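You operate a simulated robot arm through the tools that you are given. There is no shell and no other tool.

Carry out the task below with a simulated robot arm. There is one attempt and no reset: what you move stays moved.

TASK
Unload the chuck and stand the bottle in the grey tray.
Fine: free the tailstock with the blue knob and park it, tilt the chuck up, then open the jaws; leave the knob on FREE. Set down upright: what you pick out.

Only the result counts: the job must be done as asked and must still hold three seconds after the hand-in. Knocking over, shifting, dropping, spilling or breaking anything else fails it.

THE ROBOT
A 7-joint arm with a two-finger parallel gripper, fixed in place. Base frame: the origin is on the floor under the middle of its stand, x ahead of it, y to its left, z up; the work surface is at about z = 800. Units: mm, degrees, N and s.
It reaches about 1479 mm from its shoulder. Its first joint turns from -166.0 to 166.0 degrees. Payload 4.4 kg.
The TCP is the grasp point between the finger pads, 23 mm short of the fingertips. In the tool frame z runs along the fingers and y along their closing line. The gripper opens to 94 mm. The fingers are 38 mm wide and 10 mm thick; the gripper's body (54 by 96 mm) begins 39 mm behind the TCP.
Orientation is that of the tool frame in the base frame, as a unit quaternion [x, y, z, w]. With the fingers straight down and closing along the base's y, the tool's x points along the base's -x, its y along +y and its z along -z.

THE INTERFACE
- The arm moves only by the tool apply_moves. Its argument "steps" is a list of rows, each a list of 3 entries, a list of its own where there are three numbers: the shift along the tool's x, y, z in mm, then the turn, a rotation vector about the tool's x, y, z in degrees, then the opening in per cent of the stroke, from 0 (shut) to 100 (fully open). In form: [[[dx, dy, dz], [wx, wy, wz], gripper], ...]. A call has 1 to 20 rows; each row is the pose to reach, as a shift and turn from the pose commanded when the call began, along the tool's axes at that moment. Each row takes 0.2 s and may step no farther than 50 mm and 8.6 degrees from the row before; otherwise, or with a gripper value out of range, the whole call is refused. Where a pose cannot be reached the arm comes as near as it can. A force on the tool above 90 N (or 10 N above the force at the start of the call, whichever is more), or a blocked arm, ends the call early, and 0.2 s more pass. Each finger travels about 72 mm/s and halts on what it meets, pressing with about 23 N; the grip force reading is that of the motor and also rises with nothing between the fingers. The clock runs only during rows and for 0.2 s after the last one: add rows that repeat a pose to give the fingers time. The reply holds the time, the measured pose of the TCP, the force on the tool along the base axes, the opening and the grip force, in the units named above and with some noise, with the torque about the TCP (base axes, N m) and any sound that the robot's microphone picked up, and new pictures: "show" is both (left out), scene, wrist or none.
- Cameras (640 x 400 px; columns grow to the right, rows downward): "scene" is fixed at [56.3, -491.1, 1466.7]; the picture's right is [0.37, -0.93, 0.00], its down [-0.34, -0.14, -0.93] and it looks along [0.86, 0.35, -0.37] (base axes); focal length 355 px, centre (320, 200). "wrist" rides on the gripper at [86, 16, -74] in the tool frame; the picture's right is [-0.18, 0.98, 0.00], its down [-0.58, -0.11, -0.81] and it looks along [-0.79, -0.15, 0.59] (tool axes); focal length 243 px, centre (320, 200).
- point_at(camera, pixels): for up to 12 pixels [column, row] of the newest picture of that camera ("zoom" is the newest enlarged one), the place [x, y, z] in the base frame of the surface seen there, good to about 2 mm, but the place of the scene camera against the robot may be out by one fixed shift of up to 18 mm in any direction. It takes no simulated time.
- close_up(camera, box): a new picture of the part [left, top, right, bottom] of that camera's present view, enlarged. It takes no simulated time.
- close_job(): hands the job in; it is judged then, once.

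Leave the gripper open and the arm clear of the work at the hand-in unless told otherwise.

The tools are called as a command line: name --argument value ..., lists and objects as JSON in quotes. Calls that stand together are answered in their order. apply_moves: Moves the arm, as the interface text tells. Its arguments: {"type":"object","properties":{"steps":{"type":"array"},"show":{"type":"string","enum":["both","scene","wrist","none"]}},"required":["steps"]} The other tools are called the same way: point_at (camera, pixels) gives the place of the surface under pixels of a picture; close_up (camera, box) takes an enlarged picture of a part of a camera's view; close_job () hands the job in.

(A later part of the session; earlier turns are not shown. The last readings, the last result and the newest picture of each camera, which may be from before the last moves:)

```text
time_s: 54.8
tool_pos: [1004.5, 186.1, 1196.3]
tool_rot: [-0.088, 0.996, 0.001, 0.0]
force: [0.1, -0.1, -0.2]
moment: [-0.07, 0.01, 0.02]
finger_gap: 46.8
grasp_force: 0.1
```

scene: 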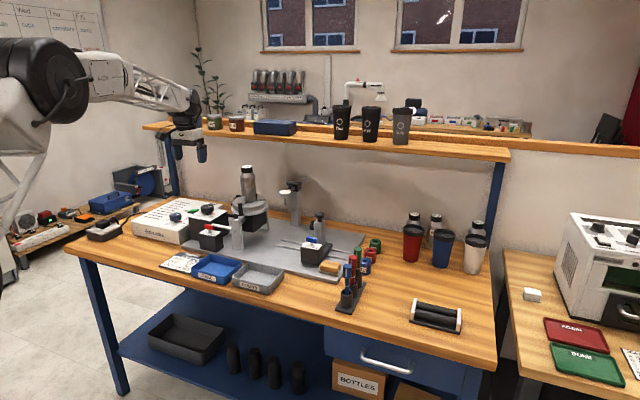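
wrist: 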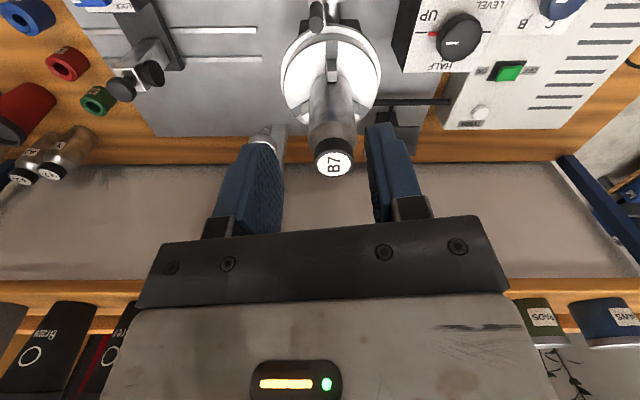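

The handle is at (316, 18), and the cap at (334, 163) is well clear of the fingers. I'll descend to just above the handle top.

apply_moves --steps '[[[0, 0, 45], [0, 0, 0], 50], [[0, 0, 90], [0, 0, 0], 50], [[0, 0, 135], [0, 0, 0], 50], [[0, 0, 170], [0, 0, 0], 50]]' --show "both"

```text
time_s: 55.8
tool_pos: [1005.1, 186.7, 1027.9]
tool_rot: [-0.087, 0.996, 0.001, 0.001]
force: [0.2, -0.2, 0.7]
moment: [-0.01, 0.01, -0.03]
finger_gap: 47.2
grasp_force: 0.1
```

scene: 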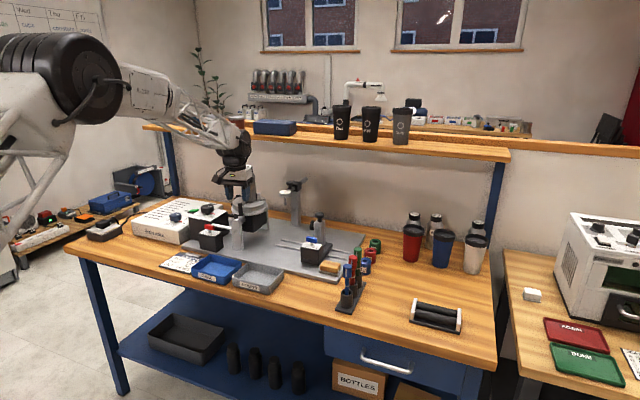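
wrist: 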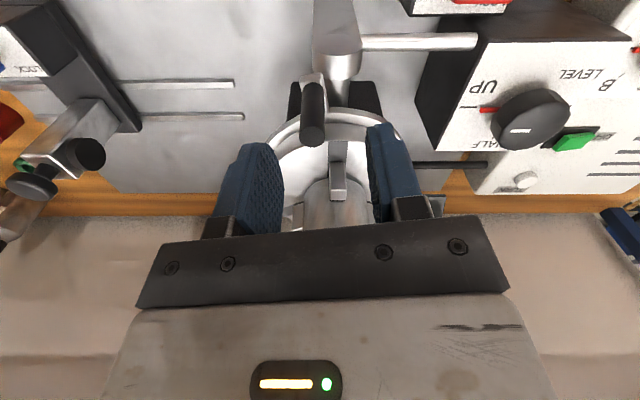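

point_at --camera "wrist" --pixels '[[313, 130], [313, 110], [304, 130], [322, 130], [313, 120], [313, 142], [308, 85], [338, 155]]'

close_up --camera "wrist" --box '[260, 60, 400, 210]'

close_up --camera "scene" --box '[200, 130, 300, 260]'

```text
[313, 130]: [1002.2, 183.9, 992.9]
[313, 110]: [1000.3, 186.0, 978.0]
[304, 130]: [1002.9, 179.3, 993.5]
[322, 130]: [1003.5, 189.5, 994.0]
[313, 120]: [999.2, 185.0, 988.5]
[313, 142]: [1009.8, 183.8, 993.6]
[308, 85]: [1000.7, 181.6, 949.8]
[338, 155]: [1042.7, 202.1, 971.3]
```

```text
2.67 times, centred on (330, 135) of wrist
```

zoom: 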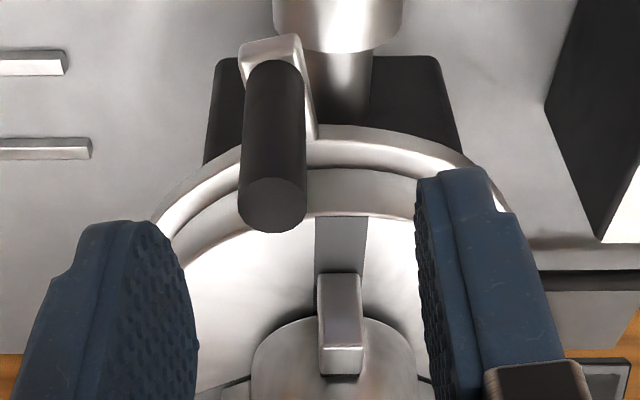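

```text
3.08 times, centred on (250, 195) of scene
```

zoom: 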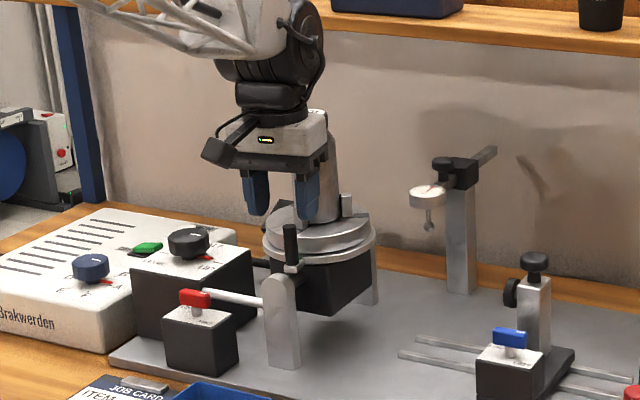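

The handle top centre is at about (1006, 184.5). I'll shift 2 mm and lower the open fingers around it, with tips to z≈965, well above the plate. Then I'll check force before closing.

apply_moves --steps '[[[0, -2.3, 15], [0, 0, 0], 50], [[0, -2.3, 30], [0, 0, 0], 50], [[0, -2.3, 40], [0, 0, 0], 50], [[0, -2.3, 40], [0, 0, 0], 25], [[0, -2.3, 40], [0, 0, 0], 10], [[0, -2.3, 40], [0, 0, 0], 8], [[0, -2.3, 40], [0, 0, 0], 8]]' --show "both"

```text
time_s: 57.4
tool_pos: [1005.3, 185.0, 987.1]
tool_rot: [-0.088, 0.996, 0.0, 0.0]
force: [-1.2, -4.3, -0.3]
moment: [-0.23, 0.04, -0.29]
finger_gap: 14.7
grasp_force: 44.7
```

scene: 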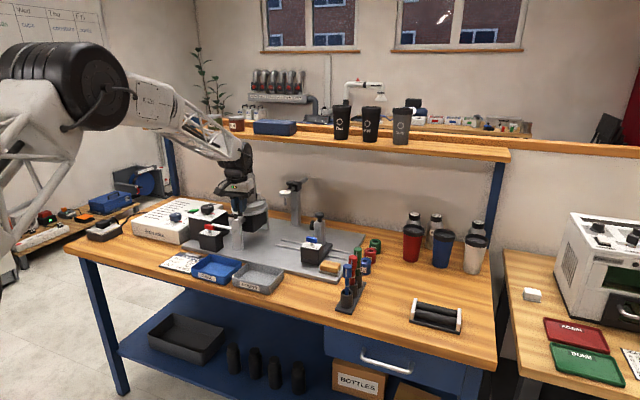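
wrist: 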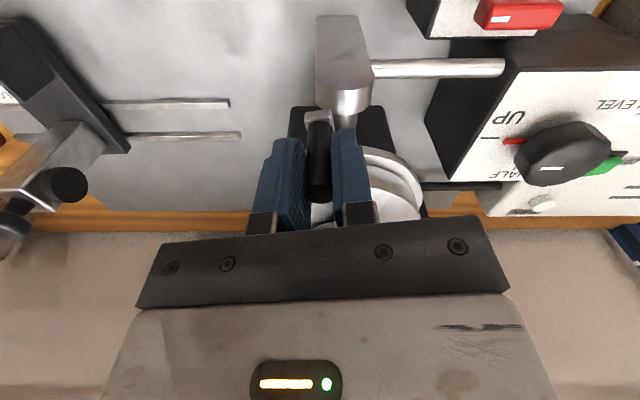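

The handle is gripped at 14.7 mm. I'll test the opening direction gently, starting counter-clockwise from above (toward -y), a few degrees along the arc of radius 86 mm.

apply_moves --steps '[[[-0.05, -3.0, 0], [0, 0, -2], 8], [[-0.2, -6.0, 0], [0, 0, -4], 8]]' --show "wrist"

```text
time_s: 58.0
tool_pos: [1005.7, 179.5, 987.6]
tool_rot: [-0.123, 0.992, 0.001, 0.0]
force: [-2.3, 5.7, -2.6]
moment: [0.28, -0.32, 0.26]
finger_gap: 14.6
grasp_force: 45.0
```

wrist: 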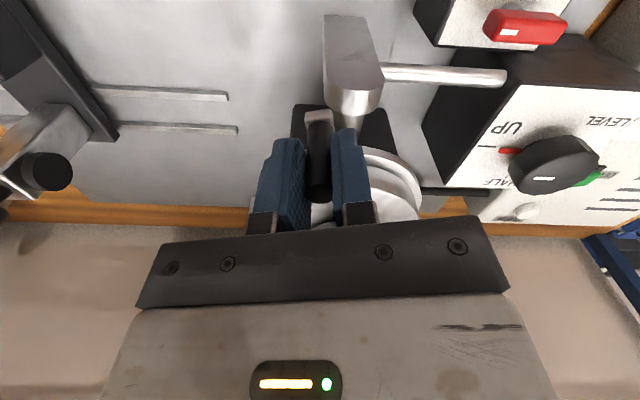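

It moves freely that way (only 6 N). I'll continue along the arc another 16°.

apply_moves --steps '[[[-0.2, -6.0, 0], [0, 0, -4], 8], [[-0.8, -12.0, 0], [0, 0, -8], 8], [[-1.9, -17.9, 0], [0, 0, -12], 8], [[-3.3, -23.7, 0], [0, 0, -16], 8]]' --show "both"

```text
time_s: 59.0
tool_pos: [1014.7, 157.6, 986.3]
tool_rot: [-0.259, 0.966, 0.001, -0.001]
force: [-26.8, 25.2, -3.8]
moment: [0.84, 1.09, 0.3]
finger_gap: 14.9
grasp_force: 44.6
```

scene: 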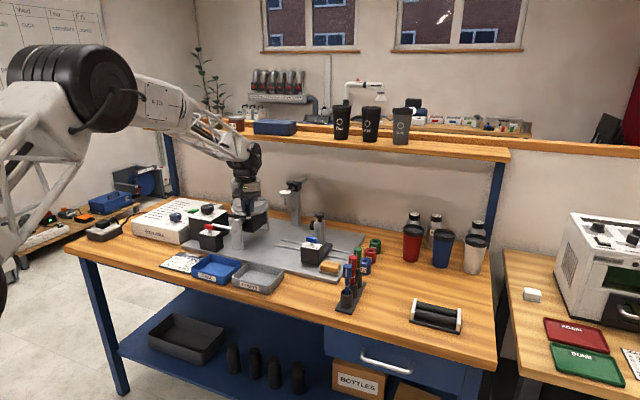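
wrist: 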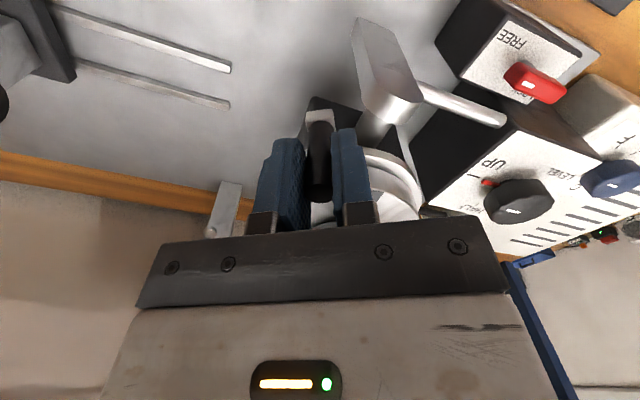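

close_up --camera "scene" --box '[200, 140, 300, 250]'

close_up --camera "wrist" --box '[270, 80, 450, 240]'

```text
3.64 times, centred on (250, 195) of scene
```

zoom: 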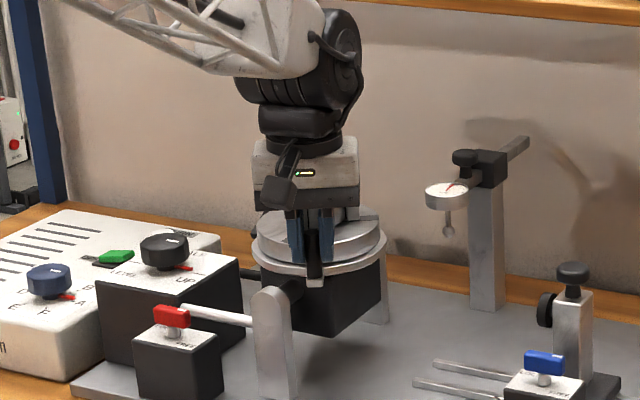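

```text
2.50 times, centred on (360, 160) of wrist
```

zoom: 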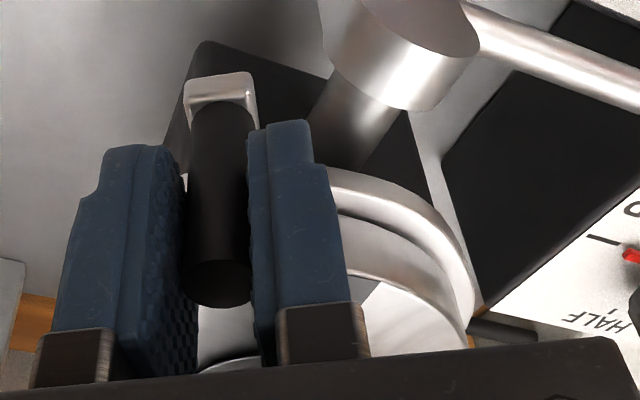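

The handle ring is turning (about 20° so far), with a resistance of about 35 N. I'll continue in 3° steps and watch for the end stop.

apply_moves --steps '[[[0.4, -4.5, 0], [0, 0, -3], 8], [[0.0, -9.0, 0], [0, 0, -6], 8], [[-0.5, -13.4, 0], [0, 0, -9], 8]]' --show "wrist"

```text
time_s: 59.8
tool_pos: [1023.1, 145.6, 985.9]
tool_rot: [-0.334, 0.943, 0.0, 0.0]
force: [-2.7, 20.1, -14.7]
moment: [0.07, 1.14, 0.2]
finger_gap: 15.0
grasp_force: 45.0
```

wrist: 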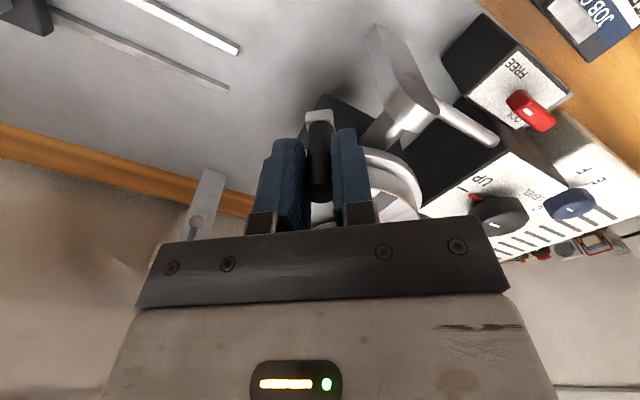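

apply_moves --steps '[[[-0.4, -4.5, 0], [0, 0, -3], 8], [[-0.8, -9.0, 0], [0, 0, -6], 8], [[-1.5, -13.5, 0], [0, 0, -9], 8], [[-2.3, -17.9, 0], [0, 0, -12], 8]]' --show "both"

```text
time_s: 60.8
tool_pos: [1034.0, 131.9, 986.8]
tool_rot: [-0.431, 0.902, 0.0, 0.0]
force: [-17.2, 11.8, -11.7]
moment: [-0.31, 1.03, 0.24]
finger_gap: 14.9
grasp_force: 45.1
```

scene: 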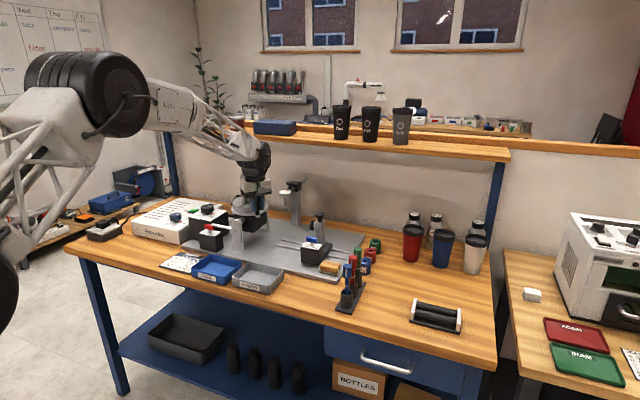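
wrist: 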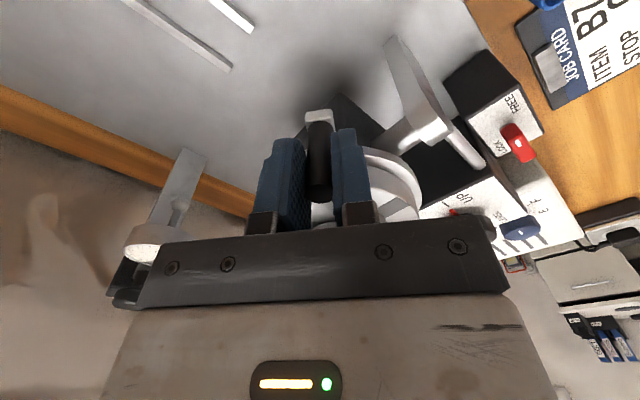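

close_up --camera "wrist" --box '[290, 90, 440, 230]'

close_up --camera "scene" --box '[215, 160, 295, 240]'

```text
2.86 times, centred on (365, 160) of wrist
```

zoom: 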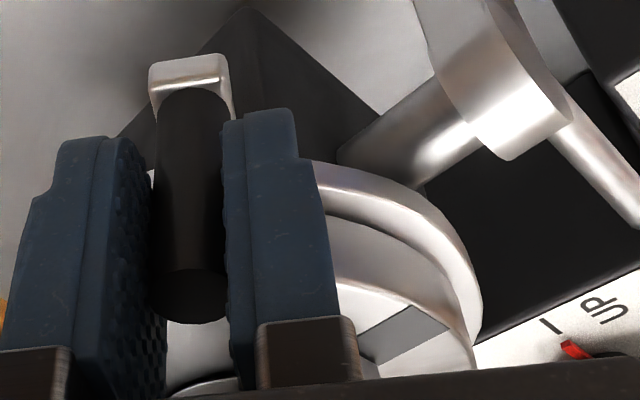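

```text
5.00 times, centred on (255, 200) of scene
```

zoom: 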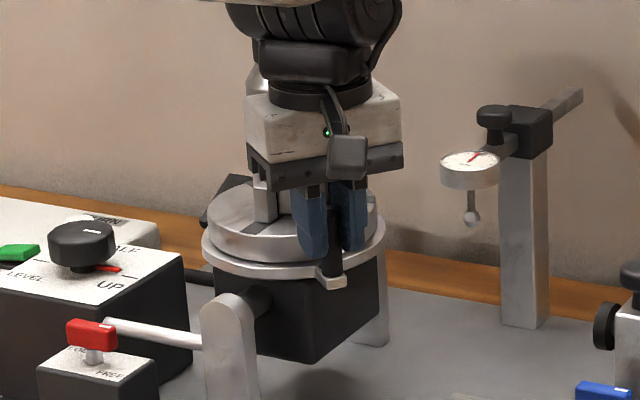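

The jaws look like they're starting to move outward. I'll continue until there's a clear stop.

apply_moves --steps '[[[-0.1, -4.6, 0], [0, 0, -3], 8], [[-0.5, -9.2, 0], [0, 0, -6], 8], [[-1.1, -13.8, 0], [0, 0, -9], 8]]' --show "both"

```text
time_s: 61.6
tool_pos: [1045.7, 124.7, 988.3]
tool_rot: [-0.5, 0.866, 0.0, 0.001]
force: [-15.2, 11.8, -12.0]
moment: [-0.39, 0.73, 0.25]
finger_gap: 14.8
grasp_force: 45.4
```

scene: 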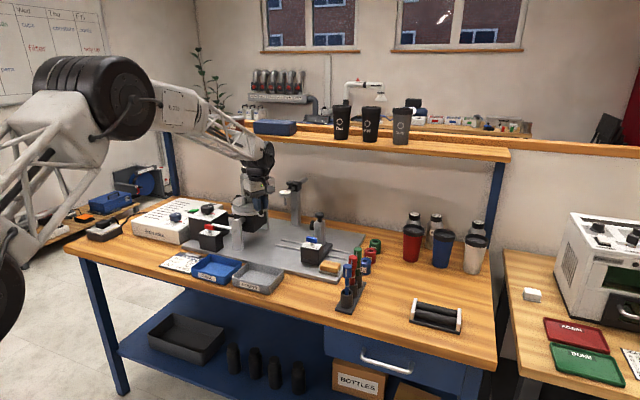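
wrist: 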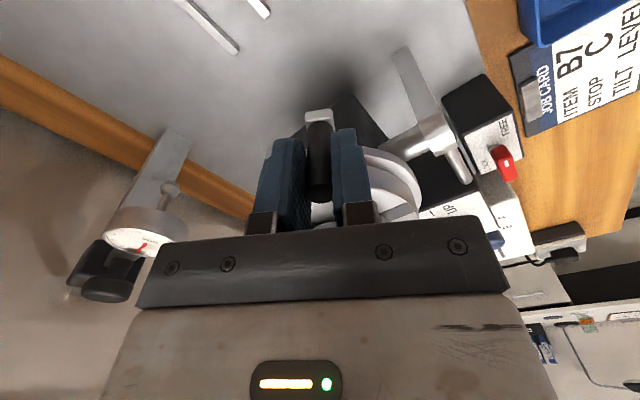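

apply_moves --steps '[[[-0.1, -4.6, 0], [0, 0, -3], 8], [[-0.5, -9.2, 0], [0, 0, -6], 8], [[-1.1, -13.8, 0], [0, 0, -9], 8]]' --show "both"

```text
time_s: 62.4
tool_pos: [1058.3, 119.1, 987.2]
tool_rot: [-0.566, 0.825, 0.001, 0.0]
force: [-18.4, 2.1, -15.2]
moment: [-1.01, 0.72, 0.18]
finger_gap: 15.0
grasp_force: 45.2
```

scene: 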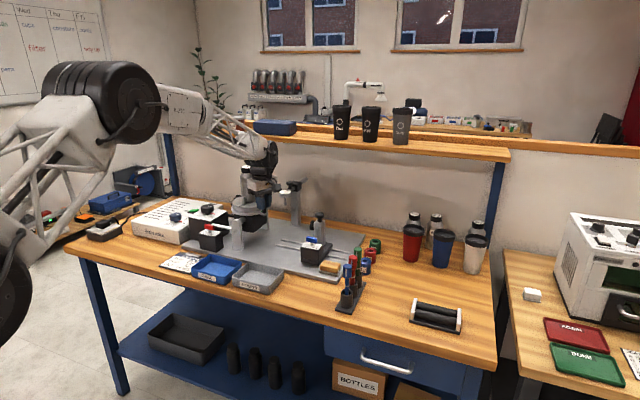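
wrist: 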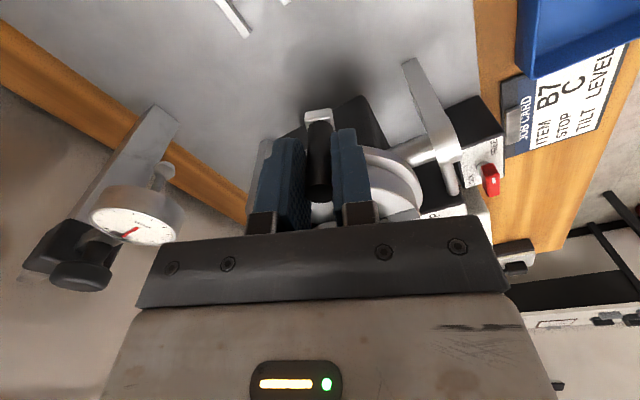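

close_up --camera "scene" --box '[215, 150, 305, 240]'

close_up --camera "wrist" --box '[280, 90, 480, 230]'

point_at --camera "wrist" --pixels '[[130, 220], [100, 210], [170, 215], [160, 180], [80, 275], [120, 150]]'

```text
4.44 times, centred on (260, 195) of scene
```

zoom: 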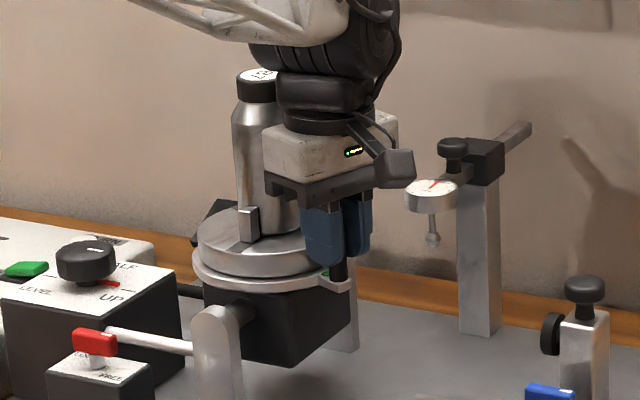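

```text
2.86 times, centred on (380, 160) of wrist
```

zoom: 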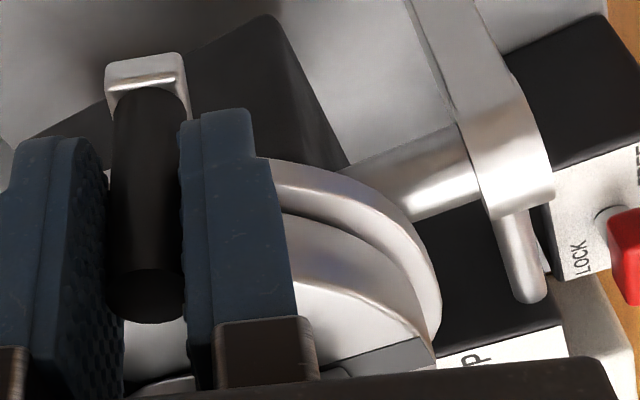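

```text
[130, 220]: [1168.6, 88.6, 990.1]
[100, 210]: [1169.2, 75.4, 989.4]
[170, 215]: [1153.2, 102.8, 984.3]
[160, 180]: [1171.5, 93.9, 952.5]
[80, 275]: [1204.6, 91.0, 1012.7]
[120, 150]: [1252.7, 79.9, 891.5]
```

The gauge is at x≥1150 with its top at z≈990, and my hand stays clear of it. I'll continue the arc another 9°.

apply_moves --steps '[[[-0.1, -4.6, 0], [0, 0, -3], 8], [[-0.5, -9.2, 0], [0, 0, -6], 8], [[-1.1, -13.8, 0], [0, 0, -9], 8]]' --show "wrist"

```text
time_s: 63.2
tool_pos: [1071.3, 115.0, 987.3]
tool_rot: [-0.63, 0.777, 0.001, 0.0]
force: [-77.5, -0.8, -3.7]
moment: [-0.18, 0.43, 0.29]
finger_gap: 14.9
grasp_force: 44.9
```

wrist: 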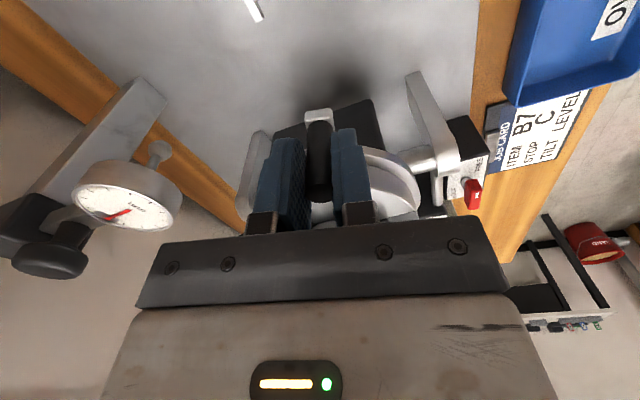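

A hard stop came after about 68° of travel, so the jaw ring is at its open end. I'll relax the push, open the fingers slightly, and lift straight up.

apply_moves --steps '[[[0, 2.5, 0], [0, 0, 1], 8], [[0, 2.5, 0], [0, 0, 1], 30], [[0, 2.5, 0], [0, 0, 1], 45], [[0, 2.5, 0], [0, 0, 1], 45], [[0, 2.5, -25], [0, 0, 1], 45], [[0, 2.5, -70], [0, 0, 1], 45], [[0, 2.5, -115], [0, 0, 1], 45], [[0, 2.5, -160], [0, 0, 1], 45], [[0, 2.5, -205], [0, 0, 1], 45]]' --show "both"

```text
time_s: 65.2
tool_pos: [1069.2, 115.5, 1191.9]
tool_rot: [-0.623, 0.782, 0.001, -0.002]
force: [-1.2, 0.1, -0.3]
moment: [0.03, -0.01, -0.02]
finger_gap: 42.2
grasp_force: 0.0
```

scene: 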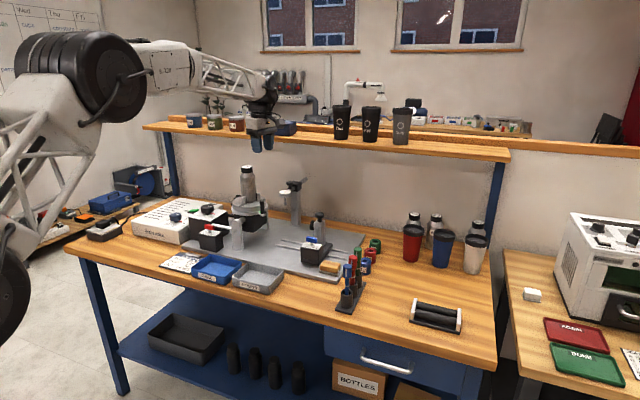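
wrist: 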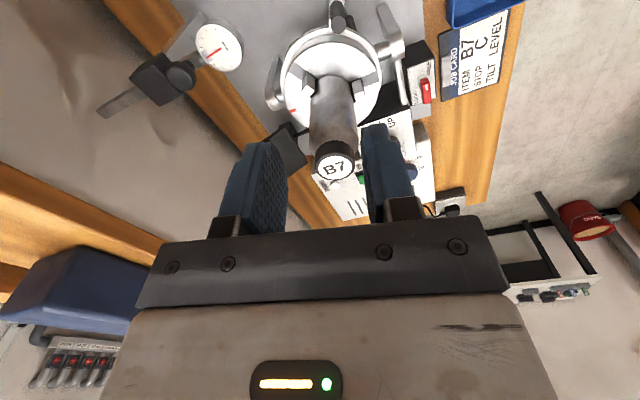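

close_up --camera "wrist" --box '[250, 0, 420, 190]'

close_up --camera "scene" --box '[215, 155, 285, 235]'

point_at --camera "wrist" --pixels '[[334, 168], [334, 155], [320, 168], [349, 165], [306, 78], [372, 70], [335, 100], [338, 22], [340, 8], [313, 115], [352, 110], [334, 180]]'

```text
2.11 times, centred on (335, 95) of wrist
```

zoom: 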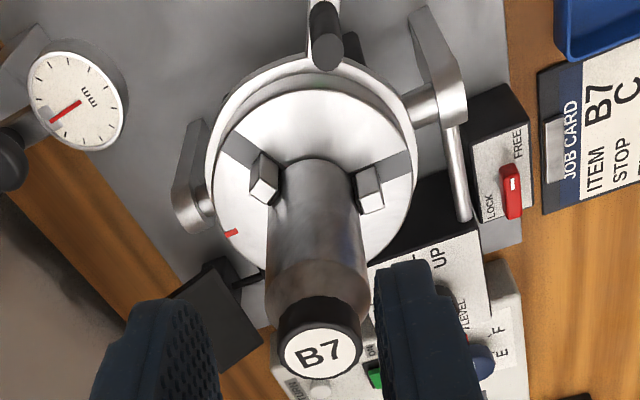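

```text
5.00 times, centred on (250, 195) of scene
```

zoom: 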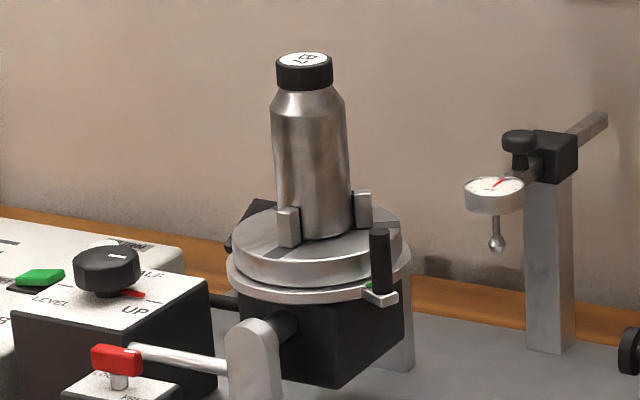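

```text
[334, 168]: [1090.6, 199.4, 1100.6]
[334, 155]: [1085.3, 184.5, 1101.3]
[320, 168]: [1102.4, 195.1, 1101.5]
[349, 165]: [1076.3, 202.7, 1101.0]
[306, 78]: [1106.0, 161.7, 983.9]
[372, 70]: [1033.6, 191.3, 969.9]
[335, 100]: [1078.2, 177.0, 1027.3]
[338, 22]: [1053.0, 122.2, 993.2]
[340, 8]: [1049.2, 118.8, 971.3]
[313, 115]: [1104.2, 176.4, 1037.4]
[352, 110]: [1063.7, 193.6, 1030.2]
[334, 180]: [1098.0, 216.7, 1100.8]
```

I'll check whether the jaws have actually moved off the bottle, and where the handle rests now.

point_at --camera "wrist" --pixels '[[358, 97], [360, 99], [354, 97], [363, 95], [309, 92], [307, 95], [313, 94], [304, 88], [337, 27], [333, 28], [342, 28], [338, 33]]'

close_up --camera "wrist" --box '[285, 50, 385, 130]'

close_up --camera "wrist" --box '[300, 0, 380, 60]'

```text
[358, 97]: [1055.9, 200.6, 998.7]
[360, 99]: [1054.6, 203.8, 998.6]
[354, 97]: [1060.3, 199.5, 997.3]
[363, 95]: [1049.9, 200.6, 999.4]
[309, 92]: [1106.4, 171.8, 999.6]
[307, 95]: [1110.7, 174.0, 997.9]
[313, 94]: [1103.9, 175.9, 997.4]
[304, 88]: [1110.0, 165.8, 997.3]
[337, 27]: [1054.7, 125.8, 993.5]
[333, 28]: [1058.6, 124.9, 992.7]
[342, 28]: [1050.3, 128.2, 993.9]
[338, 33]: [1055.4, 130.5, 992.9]
```

```text
5.00 times, centred on (335, 90) of wrist
```

zoom: 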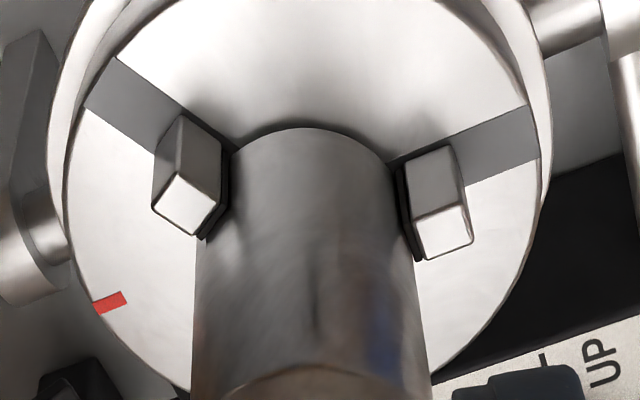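

```text
6.67 times, centred on (340, 30) of wrist
```

zoom: 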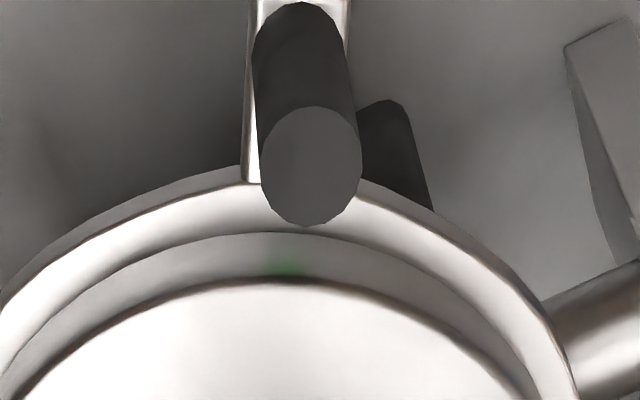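

point_at --camera "scene" --pixels '[[262, 202], [262, 210], [263, 215], [246, 166], [236, 199], [239, 196], [261, 214]]'

close_up --camera "scene" --box '[225, 185, 285, 225]'

```text
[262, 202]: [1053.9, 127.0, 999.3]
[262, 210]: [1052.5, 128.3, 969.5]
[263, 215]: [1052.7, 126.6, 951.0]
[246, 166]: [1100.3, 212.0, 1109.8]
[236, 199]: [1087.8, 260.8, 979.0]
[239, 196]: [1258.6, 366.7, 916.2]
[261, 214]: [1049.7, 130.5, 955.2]
```

```text
10.00 times, centred on (255, 205) of scene
```

zoom: 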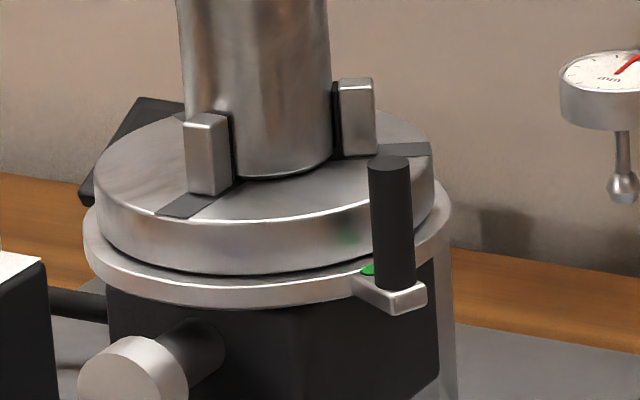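

The handle now sits about 55° from where it started, but the jaws look unmoved from here. I'll return to exactly the viewing pose I used before turning the handle so I can compare the jaw positions directly.

apply_moves --steps '[[[-6.1, 8.7, 0], [0, 0, 7.5], 50], [[-12.2, 17.4, 0], [0, 0, 15], 50], [[-18.3, 26.1, 0], [0, 0, 22.5], 50], [[-24.4, 34.8, 0], [0, 0, 30], 50], [[-30.5, 43.5, 0], [0, 0, 37.5], 50], [[-36.6, 52.2, 0], [0, 0, 45], 50], [[-42.7, 60.9, 0], [0, 0, 52.5], 50], [[-48.8, 69.6, 0], [0, 0, 60], 50], [[-54.9, 78.4, 0], [0, 0, 67.1], 50], [[-54.9, 78.4, 41], [0, 0, 67.1], 50], [[-54.9, 78.4, 82], [0, 0, 67.1], 50], [[-54.9, 78.4, 123], [0, 0, 67.1], 50], [[-54.9, 78.4, 164], [0, 0, 67.1], 50]]' --show "wrist"

```text
time_s: 68.0
tool_pos: [1005.1, 187.0, 1029.1]
tool_rot: [-0.086, 0.996, 0.0, 0.0]
force: [0.2, 0.2, 1.2]
moment: [0.02, 0.0, 0.0]
finger_gap: 47.1
grasp_force: 0.1
```

wrist: 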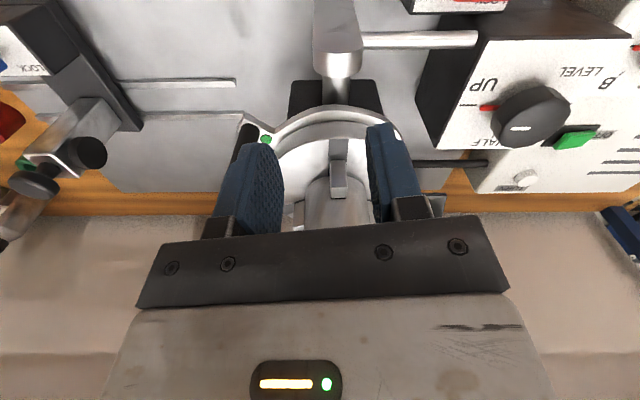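

close_up --camera "wrist" --box '[260, 60, 400, 210]'

close_up --camera "wrist" --box '[230, 100, 300, 160]'

point_at --camera "wrist" --pixels '[[338, 155], [338, 170], [338, 195], [338, 190], [330, 193], [265, 140], [246, 118], [240, 145], [398, 135], [396, 140], [250, 130], [339, 201]]'

```text
2.67 times, centred on (330, 135) of wrist
```

zoom: 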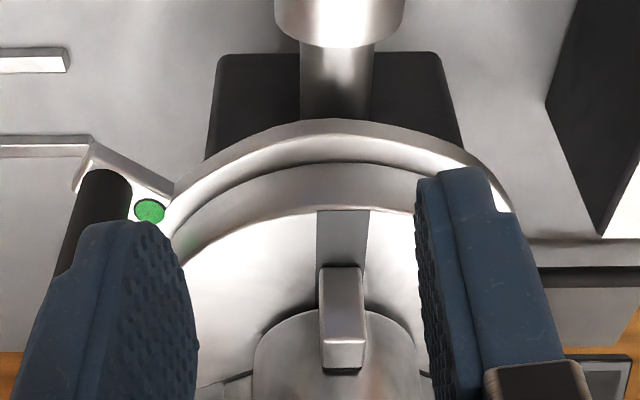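

```text
6.67 times, centred on (265, 130) of wrist
```

zoom: 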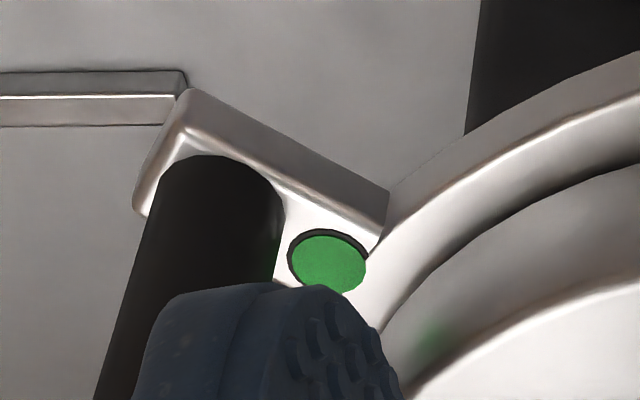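

```text
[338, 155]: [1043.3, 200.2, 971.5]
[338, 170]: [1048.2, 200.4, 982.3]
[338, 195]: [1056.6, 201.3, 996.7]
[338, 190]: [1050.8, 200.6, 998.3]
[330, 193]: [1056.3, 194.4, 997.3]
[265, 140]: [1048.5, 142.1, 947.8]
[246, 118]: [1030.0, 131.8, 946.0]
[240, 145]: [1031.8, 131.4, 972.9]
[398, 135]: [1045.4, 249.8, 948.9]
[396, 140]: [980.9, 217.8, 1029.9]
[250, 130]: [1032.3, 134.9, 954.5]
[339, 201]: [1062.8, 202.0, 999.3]
```

The jaws haven't moved, and the handle is at a different place than a few seconds ago: its green dot is now at about (1048, 142). It seems to be creeping back. I'll wait without moving and measure again.

apply_moves --steps '[[[0, 0, 0], [0, 0, 0], 50], [[0, 0, 0], [0, 0, 0], 50], [[0, 0, 0], [0, 0, 0], 50], [[0, 0, 0], [0, 0, 0], 50], [[0, 0, 0], [0, 0, 0], 50], [[0, 0, 0], [0, 0, 0], 50], [[0, 0, 0], [0, 0, 0], 50], [[0, 0, 0], [0, 0, 0], 50], [[0, 0, 0], [0, 0, 0], 50], [[0, 0, 0], [0, 0, 0], 50]]' --show "both"

```text
time_s: 70.2
tool_pos: [1005.4, 187.2, 1028.6]
tool_rot: [-0.087, 0.996, 0.002, 0.0]
force: [-0.1, -0.3, 0.0]
moment: [0.0, 0.0, -0.02]
finger_gap: 46.7
grasp_force: 0.1
```

scene: 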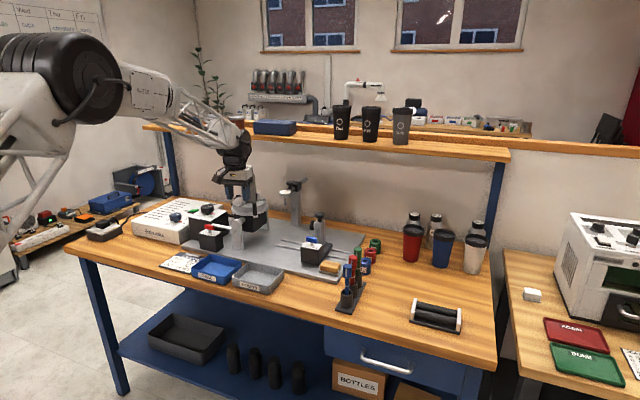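
wrist: 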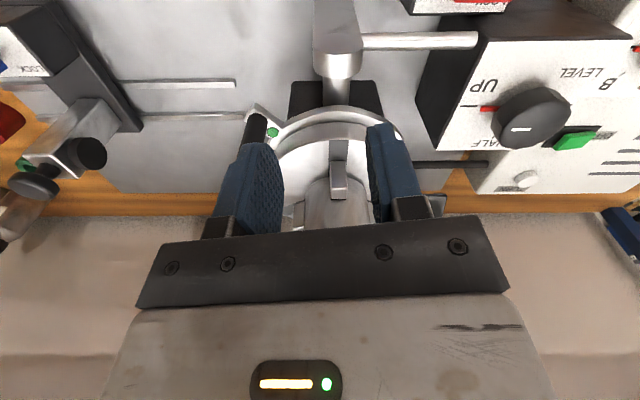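

The handle is slowly swinging back by itself, so it's a spring-return lever. I'll zoom in on it and on the green spot while it returns.

close_up --camera "wrist" --box '[235, 95, 305, 155]'

close_up --camera "scene" --box '[225, 185, 285, 225]'

point_at --camera "wrist" --pixels '[[271, 132], [255, 125], [250, 112]]'

```text
6.67 times, centred on (270, 125) of wrist
```

zoom: 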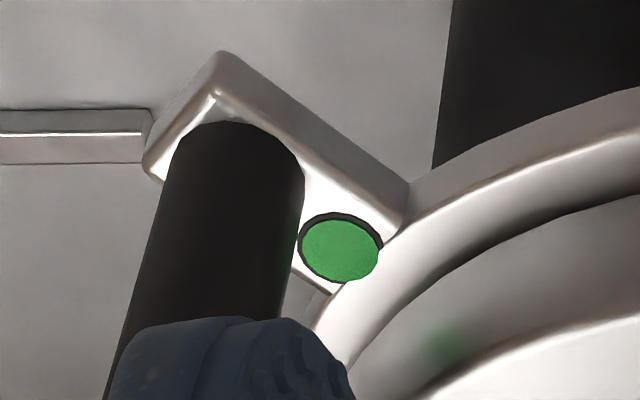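

```text
10.00 times, centred on (255, 205) of scene
```

zoom: 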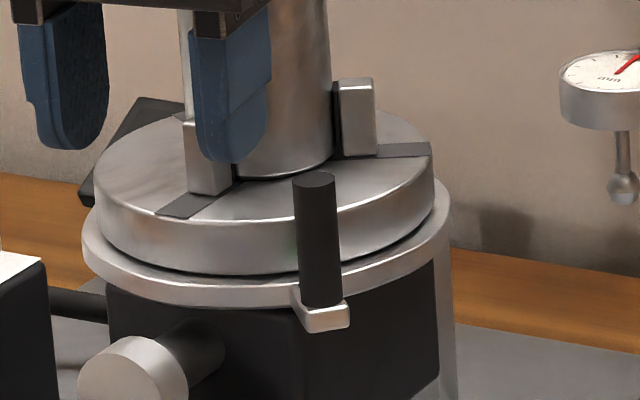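

```text
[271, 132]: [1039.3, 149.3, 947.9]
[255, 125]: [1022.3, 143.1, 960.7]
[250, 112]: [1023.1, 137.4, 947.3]
```

The jaws are still against the bottle. The lever creeps home at about 4°/s. I'll let it come all the way back and listen or look for any change.

apply_moves --steps '[[[0, 0, 0], [0, 0, 0], 50], [[0, 0, 0], [0, 0, 0], 50], [[0, 0, 0], [0, 0, 0], 50], [[0, 0, 0], [0, 0, 0], 50], [[0, 0, 0], [0, 0, 0], 50], [[0, 0, 0], [0, 0, 0], 50], [[0, 0, 0], [0, 0, 0], 50], [[0, 0, 0], [0, 0, 0], 50], [[0, 0, 0], [0, 0, 0], 50], [[0, 0, 0], [0, 0, 0], 50], [[0, 0, 0], [0, 0, 0], 50], [[0, 0, 0], [0, 0, 0], 50], [[0, 0, 0], [0, 0, 0], 50], [[0, 0, 0], [0, 0, 0], 50], [[0, 0, 0], [0, 0, 0], 50], [[0, 0, 0], [0, 0, 0], 50], [[0, 0, 0], [0, 0, 0], 50], [[0, 0, 0], [0, 0, 0], 50], [[0, 0, 0], [0, 0, 0], 50], [[0, 0, 0], [0, 0, 0], 50]]' --show "wrist"

```text
time_s: 74.4
tool_pos: [1006.5, 187.6, 1029.5]
tool_rot: [-0.086, 0.996, 0.002, 0.0]
force: [0.1, 0.5, -0.1]
moment: [0.02, 0.08, -0.02]
finger_gap: 47.1
grasp_force: 0.1
```

wrist: 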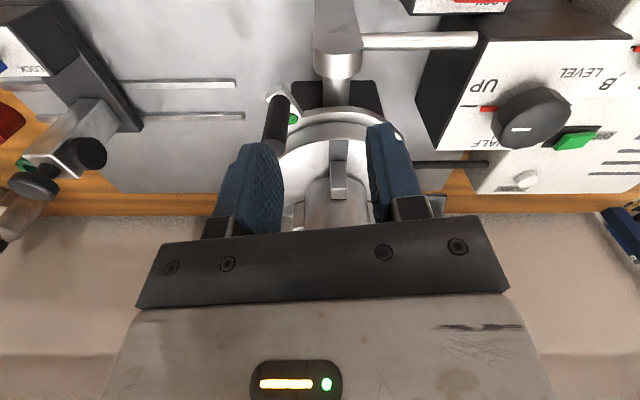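

point_at --camera "wrist" --pixels '[[294, 120], [278, 110], [282, 130]]'

apply_moves --steps '[[[0, 0, -15], [0, 0, 0], 50], [[0, 0, -15], [0, 0, 0], 50], [[0, 0, -15], [0, 0, 0], 50], [[0, 0, -15], [0, 0, 0], 50], [[0, 0, -15], [0, 0, 0], 50], [[0, 0, -15], [0, 0, 0], 50], [[0, 0, -15], [0, 0, 0], 50], [[0, 0, -15], [0, 0, 0], 50], [[0, 0, -15], [0, 0, 0], 50], [[0, 0, -15], [0, 0, 0], 50], [[0, 0, -15], [0, 0, 0], 50], [[0, 0, -15], [0, 0, 0], 50], [[0, 0, -15], [0, 0, 0], 50], [[0, 0, -15], [0, 0, 0], 50], [[0, 0, -15], [0, 0, 0], 50], [[0, 0, -15], [0, 0, 0], 50], [[0, 0, -15], [0, 0, 0], 50], [[0, 0, -15], [0, 0, 0], 50], [[0, 0, -15], [0, 0, 0], 50], [[0, 0, -15], [0, 0, 0], 50]]' --show "wrist"

```text
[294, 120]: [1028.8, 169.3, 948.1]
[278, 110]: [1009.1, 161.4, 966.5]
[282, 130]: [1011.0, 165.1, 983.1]
```

```text
time_s: 78.6
tool_pos: [1006.1, 186.7, 1042.8]
tool_rot: [-0.086, 0.996, 0.001, 0.0]
force: [-0.7, 0.0, -1.1]
moment: [-0.03, -0.01, -0.02]
finger_gap: 47.3
grasp_force: 0.1
```

wrist: 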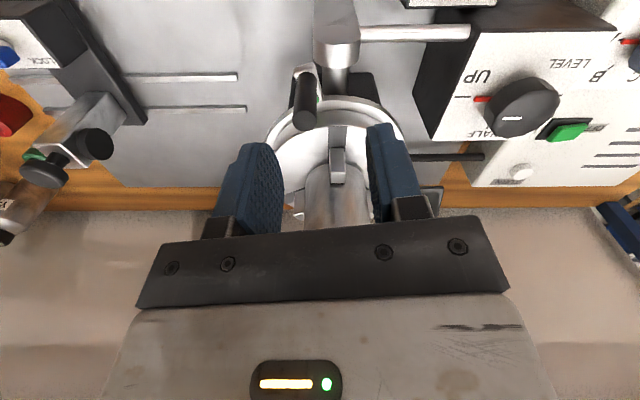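

close_up --camera "wrist" --box '[260, 60, 400, 210]'

point_at --camera "wrist" --pixels '[[305, 117], [312, 92], [305, 100], [337, 170], [337, 180]]'

close_up --camera "scene" --box '[215, 165, 285, 225]'

```text
2.67 times, centred on (330, 135) of wrist
```

zoom: 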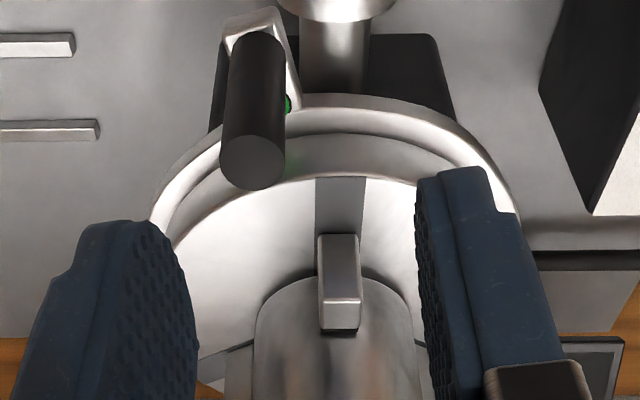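

```text
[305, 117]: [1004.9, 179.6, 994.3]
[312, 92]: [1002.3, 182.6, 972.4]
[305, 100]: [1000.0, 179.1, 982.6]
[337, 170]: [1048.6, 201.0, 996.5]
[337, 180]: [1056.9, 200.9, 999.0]
```

```text
6.67 times, centred on (250, 195) of scene
```

zoom: 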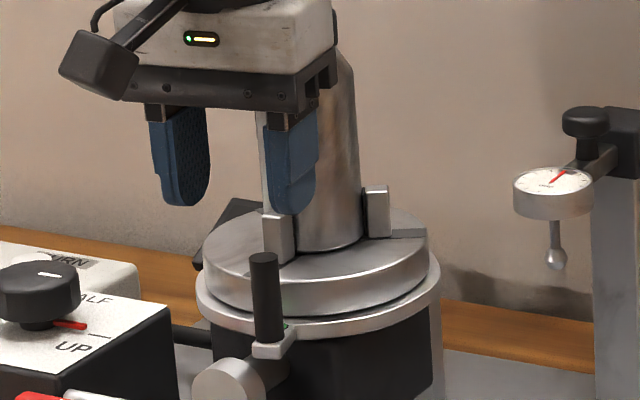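

The lever is nearly home and the jaws are unchanged, so counter-clockwise only works against the return spring. I'll grip it again and test the other direction gently.

apply_moves --steps '[[[0, -1, 20], [0, 0, 0], 50], [[0, -1, 40], [0, 0, 0], 50], [[0, -1, 55], [0, 0, 0], 50], [[0, -1, 55], [0, 0, 0], 25], [[0, -1, 55], [0, 0, 0], 10], [[0, -1, 55], [0, 0, 0], 8], [[0, -1, 55], [0, 0, 0], 8]]' --show "wrist"

```text
time_s: 80.2
tool_pos: [1005.8, 187.1, 987.7]
tool_rot: [-0.086, 0.996, 0.001, -0.001]
force: [-3.4, -0.3, -4.0]
moment: [-0.09, -0.28, -0.04]
finger_gap: 15.0
grasp_force: 45.3
```

wrist: 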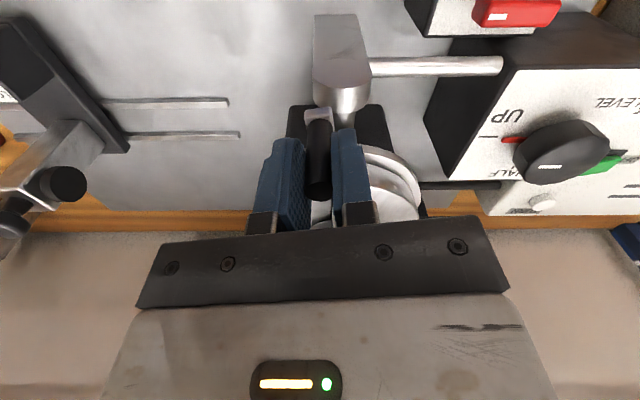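

apply_moves --steps '[[[0, 2.2, 0], [0, 0, 1.5], 8], [[-0.1, 4.5, 0], [0, 0, 3], 8], [[-0.1, 4.5, 0], [0, 0, 3], 8]]' --show "wrist"

```text
time_s: 81.0
tool_pos: [1004.2, 190.5, 988.1]
tool_rot: [-0.06, 0.998, 0.001, 0.0]
force: [4.4, -1.7, -7.5]
moment: [-0.14, -0.73, -0.12]
finger_gap: 15.0
grasp_force: 44.7
```

wrist: 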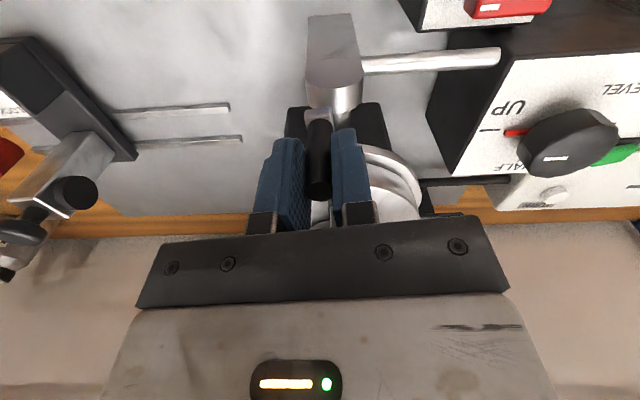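

It moves freely clockwise too. I'll continue clockwise along the arc.

apply_moves --steps '[[[-0.2, 6.0, 0], [0, 0, 4], 8], [[-0.8, 12.0, 0], [0, 0, 8], 8], [[-1.9, 17.9, 0], [0, 0, 12], 8], [[-3.3, 23.7, 0], [0, 0, 16], 8]]' --show "both"

```text
time_s: 82.0
tool_pos: [1005.2, 214.8, 988.3]
tool_rot: [0.079, 0.997, 0.0, 0.0]
force: [-6.1, 1.5, -7.8]
moment: [0.19, 1.06, 0.08]
finger_gap: 14.9
grasp_force: 45.5
```

scene: 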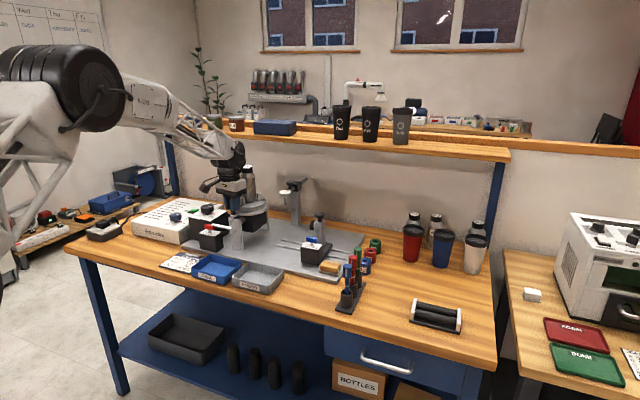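
wrist: 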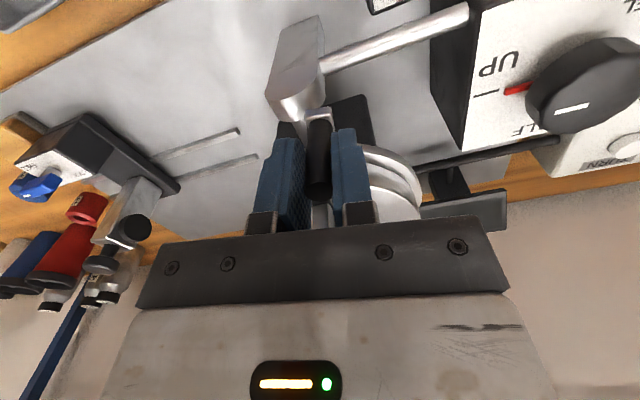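

apply_moves --steps '[[[-0.2, 6.0, 0], [0, 0, 4], 8], [[-0.8, 12.0, 0], [0, 0, 8], 8], [[-1.9, 17.9, 0], [0, 0, 12], 8], [[-3.3, 23.7, 0], [0, 0, 16], 8]]' --show "both"

```text
time_s: 83.0
tool_pos: [1012.3, 237.8, 986.4]
tool_rot: [0.218, 0.976, 0.001, 0.0]
force: [3.4, -0.3, -9.4]
moment: [0.21, -0.01, 0.18]
finger_gap: 14.9
grasp_force: 44.9
```

scene: 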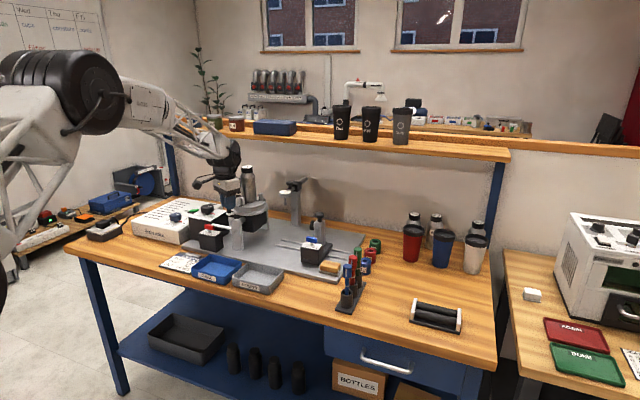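
wrist: 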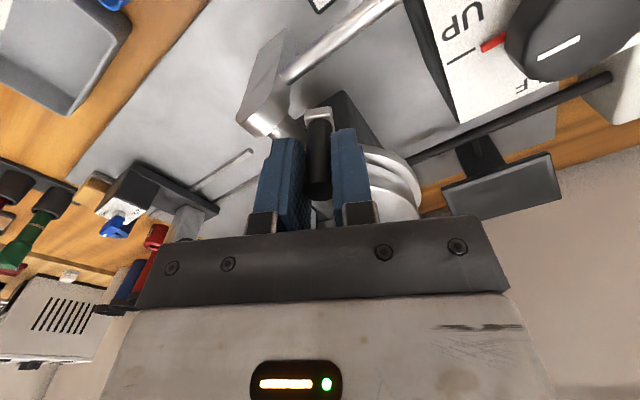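

close_up --camera "scene" --box '[215, 165, 285, 225]'

close_up --camera "wrist" --box '[280, 90, 460, 230]'

```text
6.67 times, centred on (250, 195) of scene
```

zoom: 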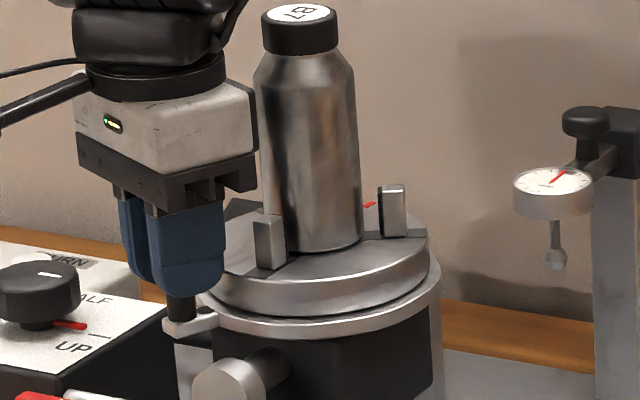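

```text
2.86 times, centred on (370, 160) of wrist
```

zoom: 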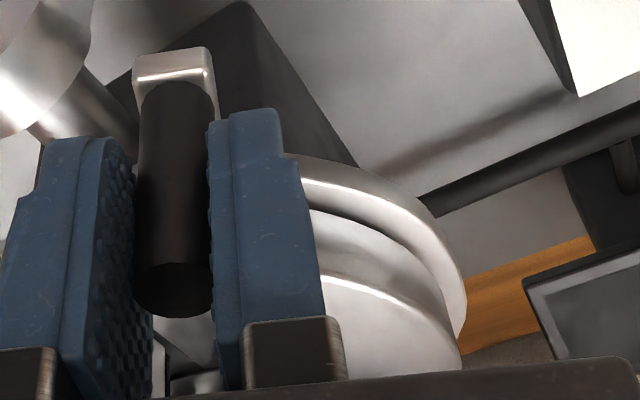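

Now the jaws have clearly moved away from the bottle (right jaw at (392, 212), with a gap). Clockwise opens them. I'll continue gently to the end of travel.

apply_moves --steps '[[[-0.1, 4.5, 0], [0, 0, 3], 8], [[-0.5, 9.0, 0], [0, 0, 6], 8], [[-1.1, 13.4, 0], [0, 0, 9], 8]]' --show "both"

```text
time_s: 83.8
tool_pos: [1019.0, 247.0, 988.2]
tool_rot: [0.293, 0.956, 0.001, 0.0]
force: [3.3, -4.1, -6.2]
moment: [-0.11, -0.11, -0.04]
finger_gap: 15.0
grasp_force: 45.2
```

scene: 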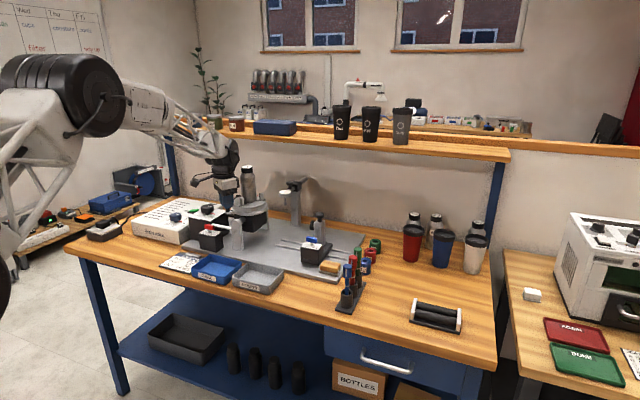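
wrist: 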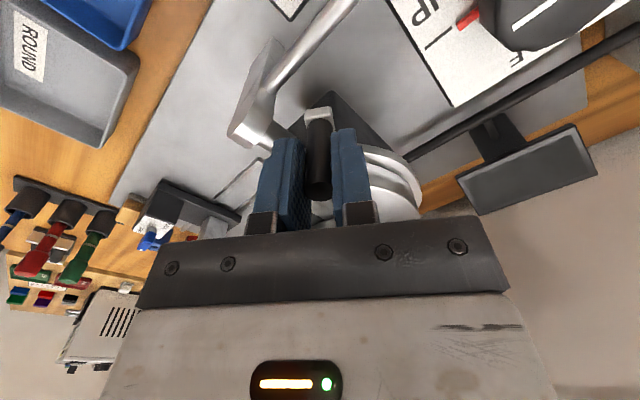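

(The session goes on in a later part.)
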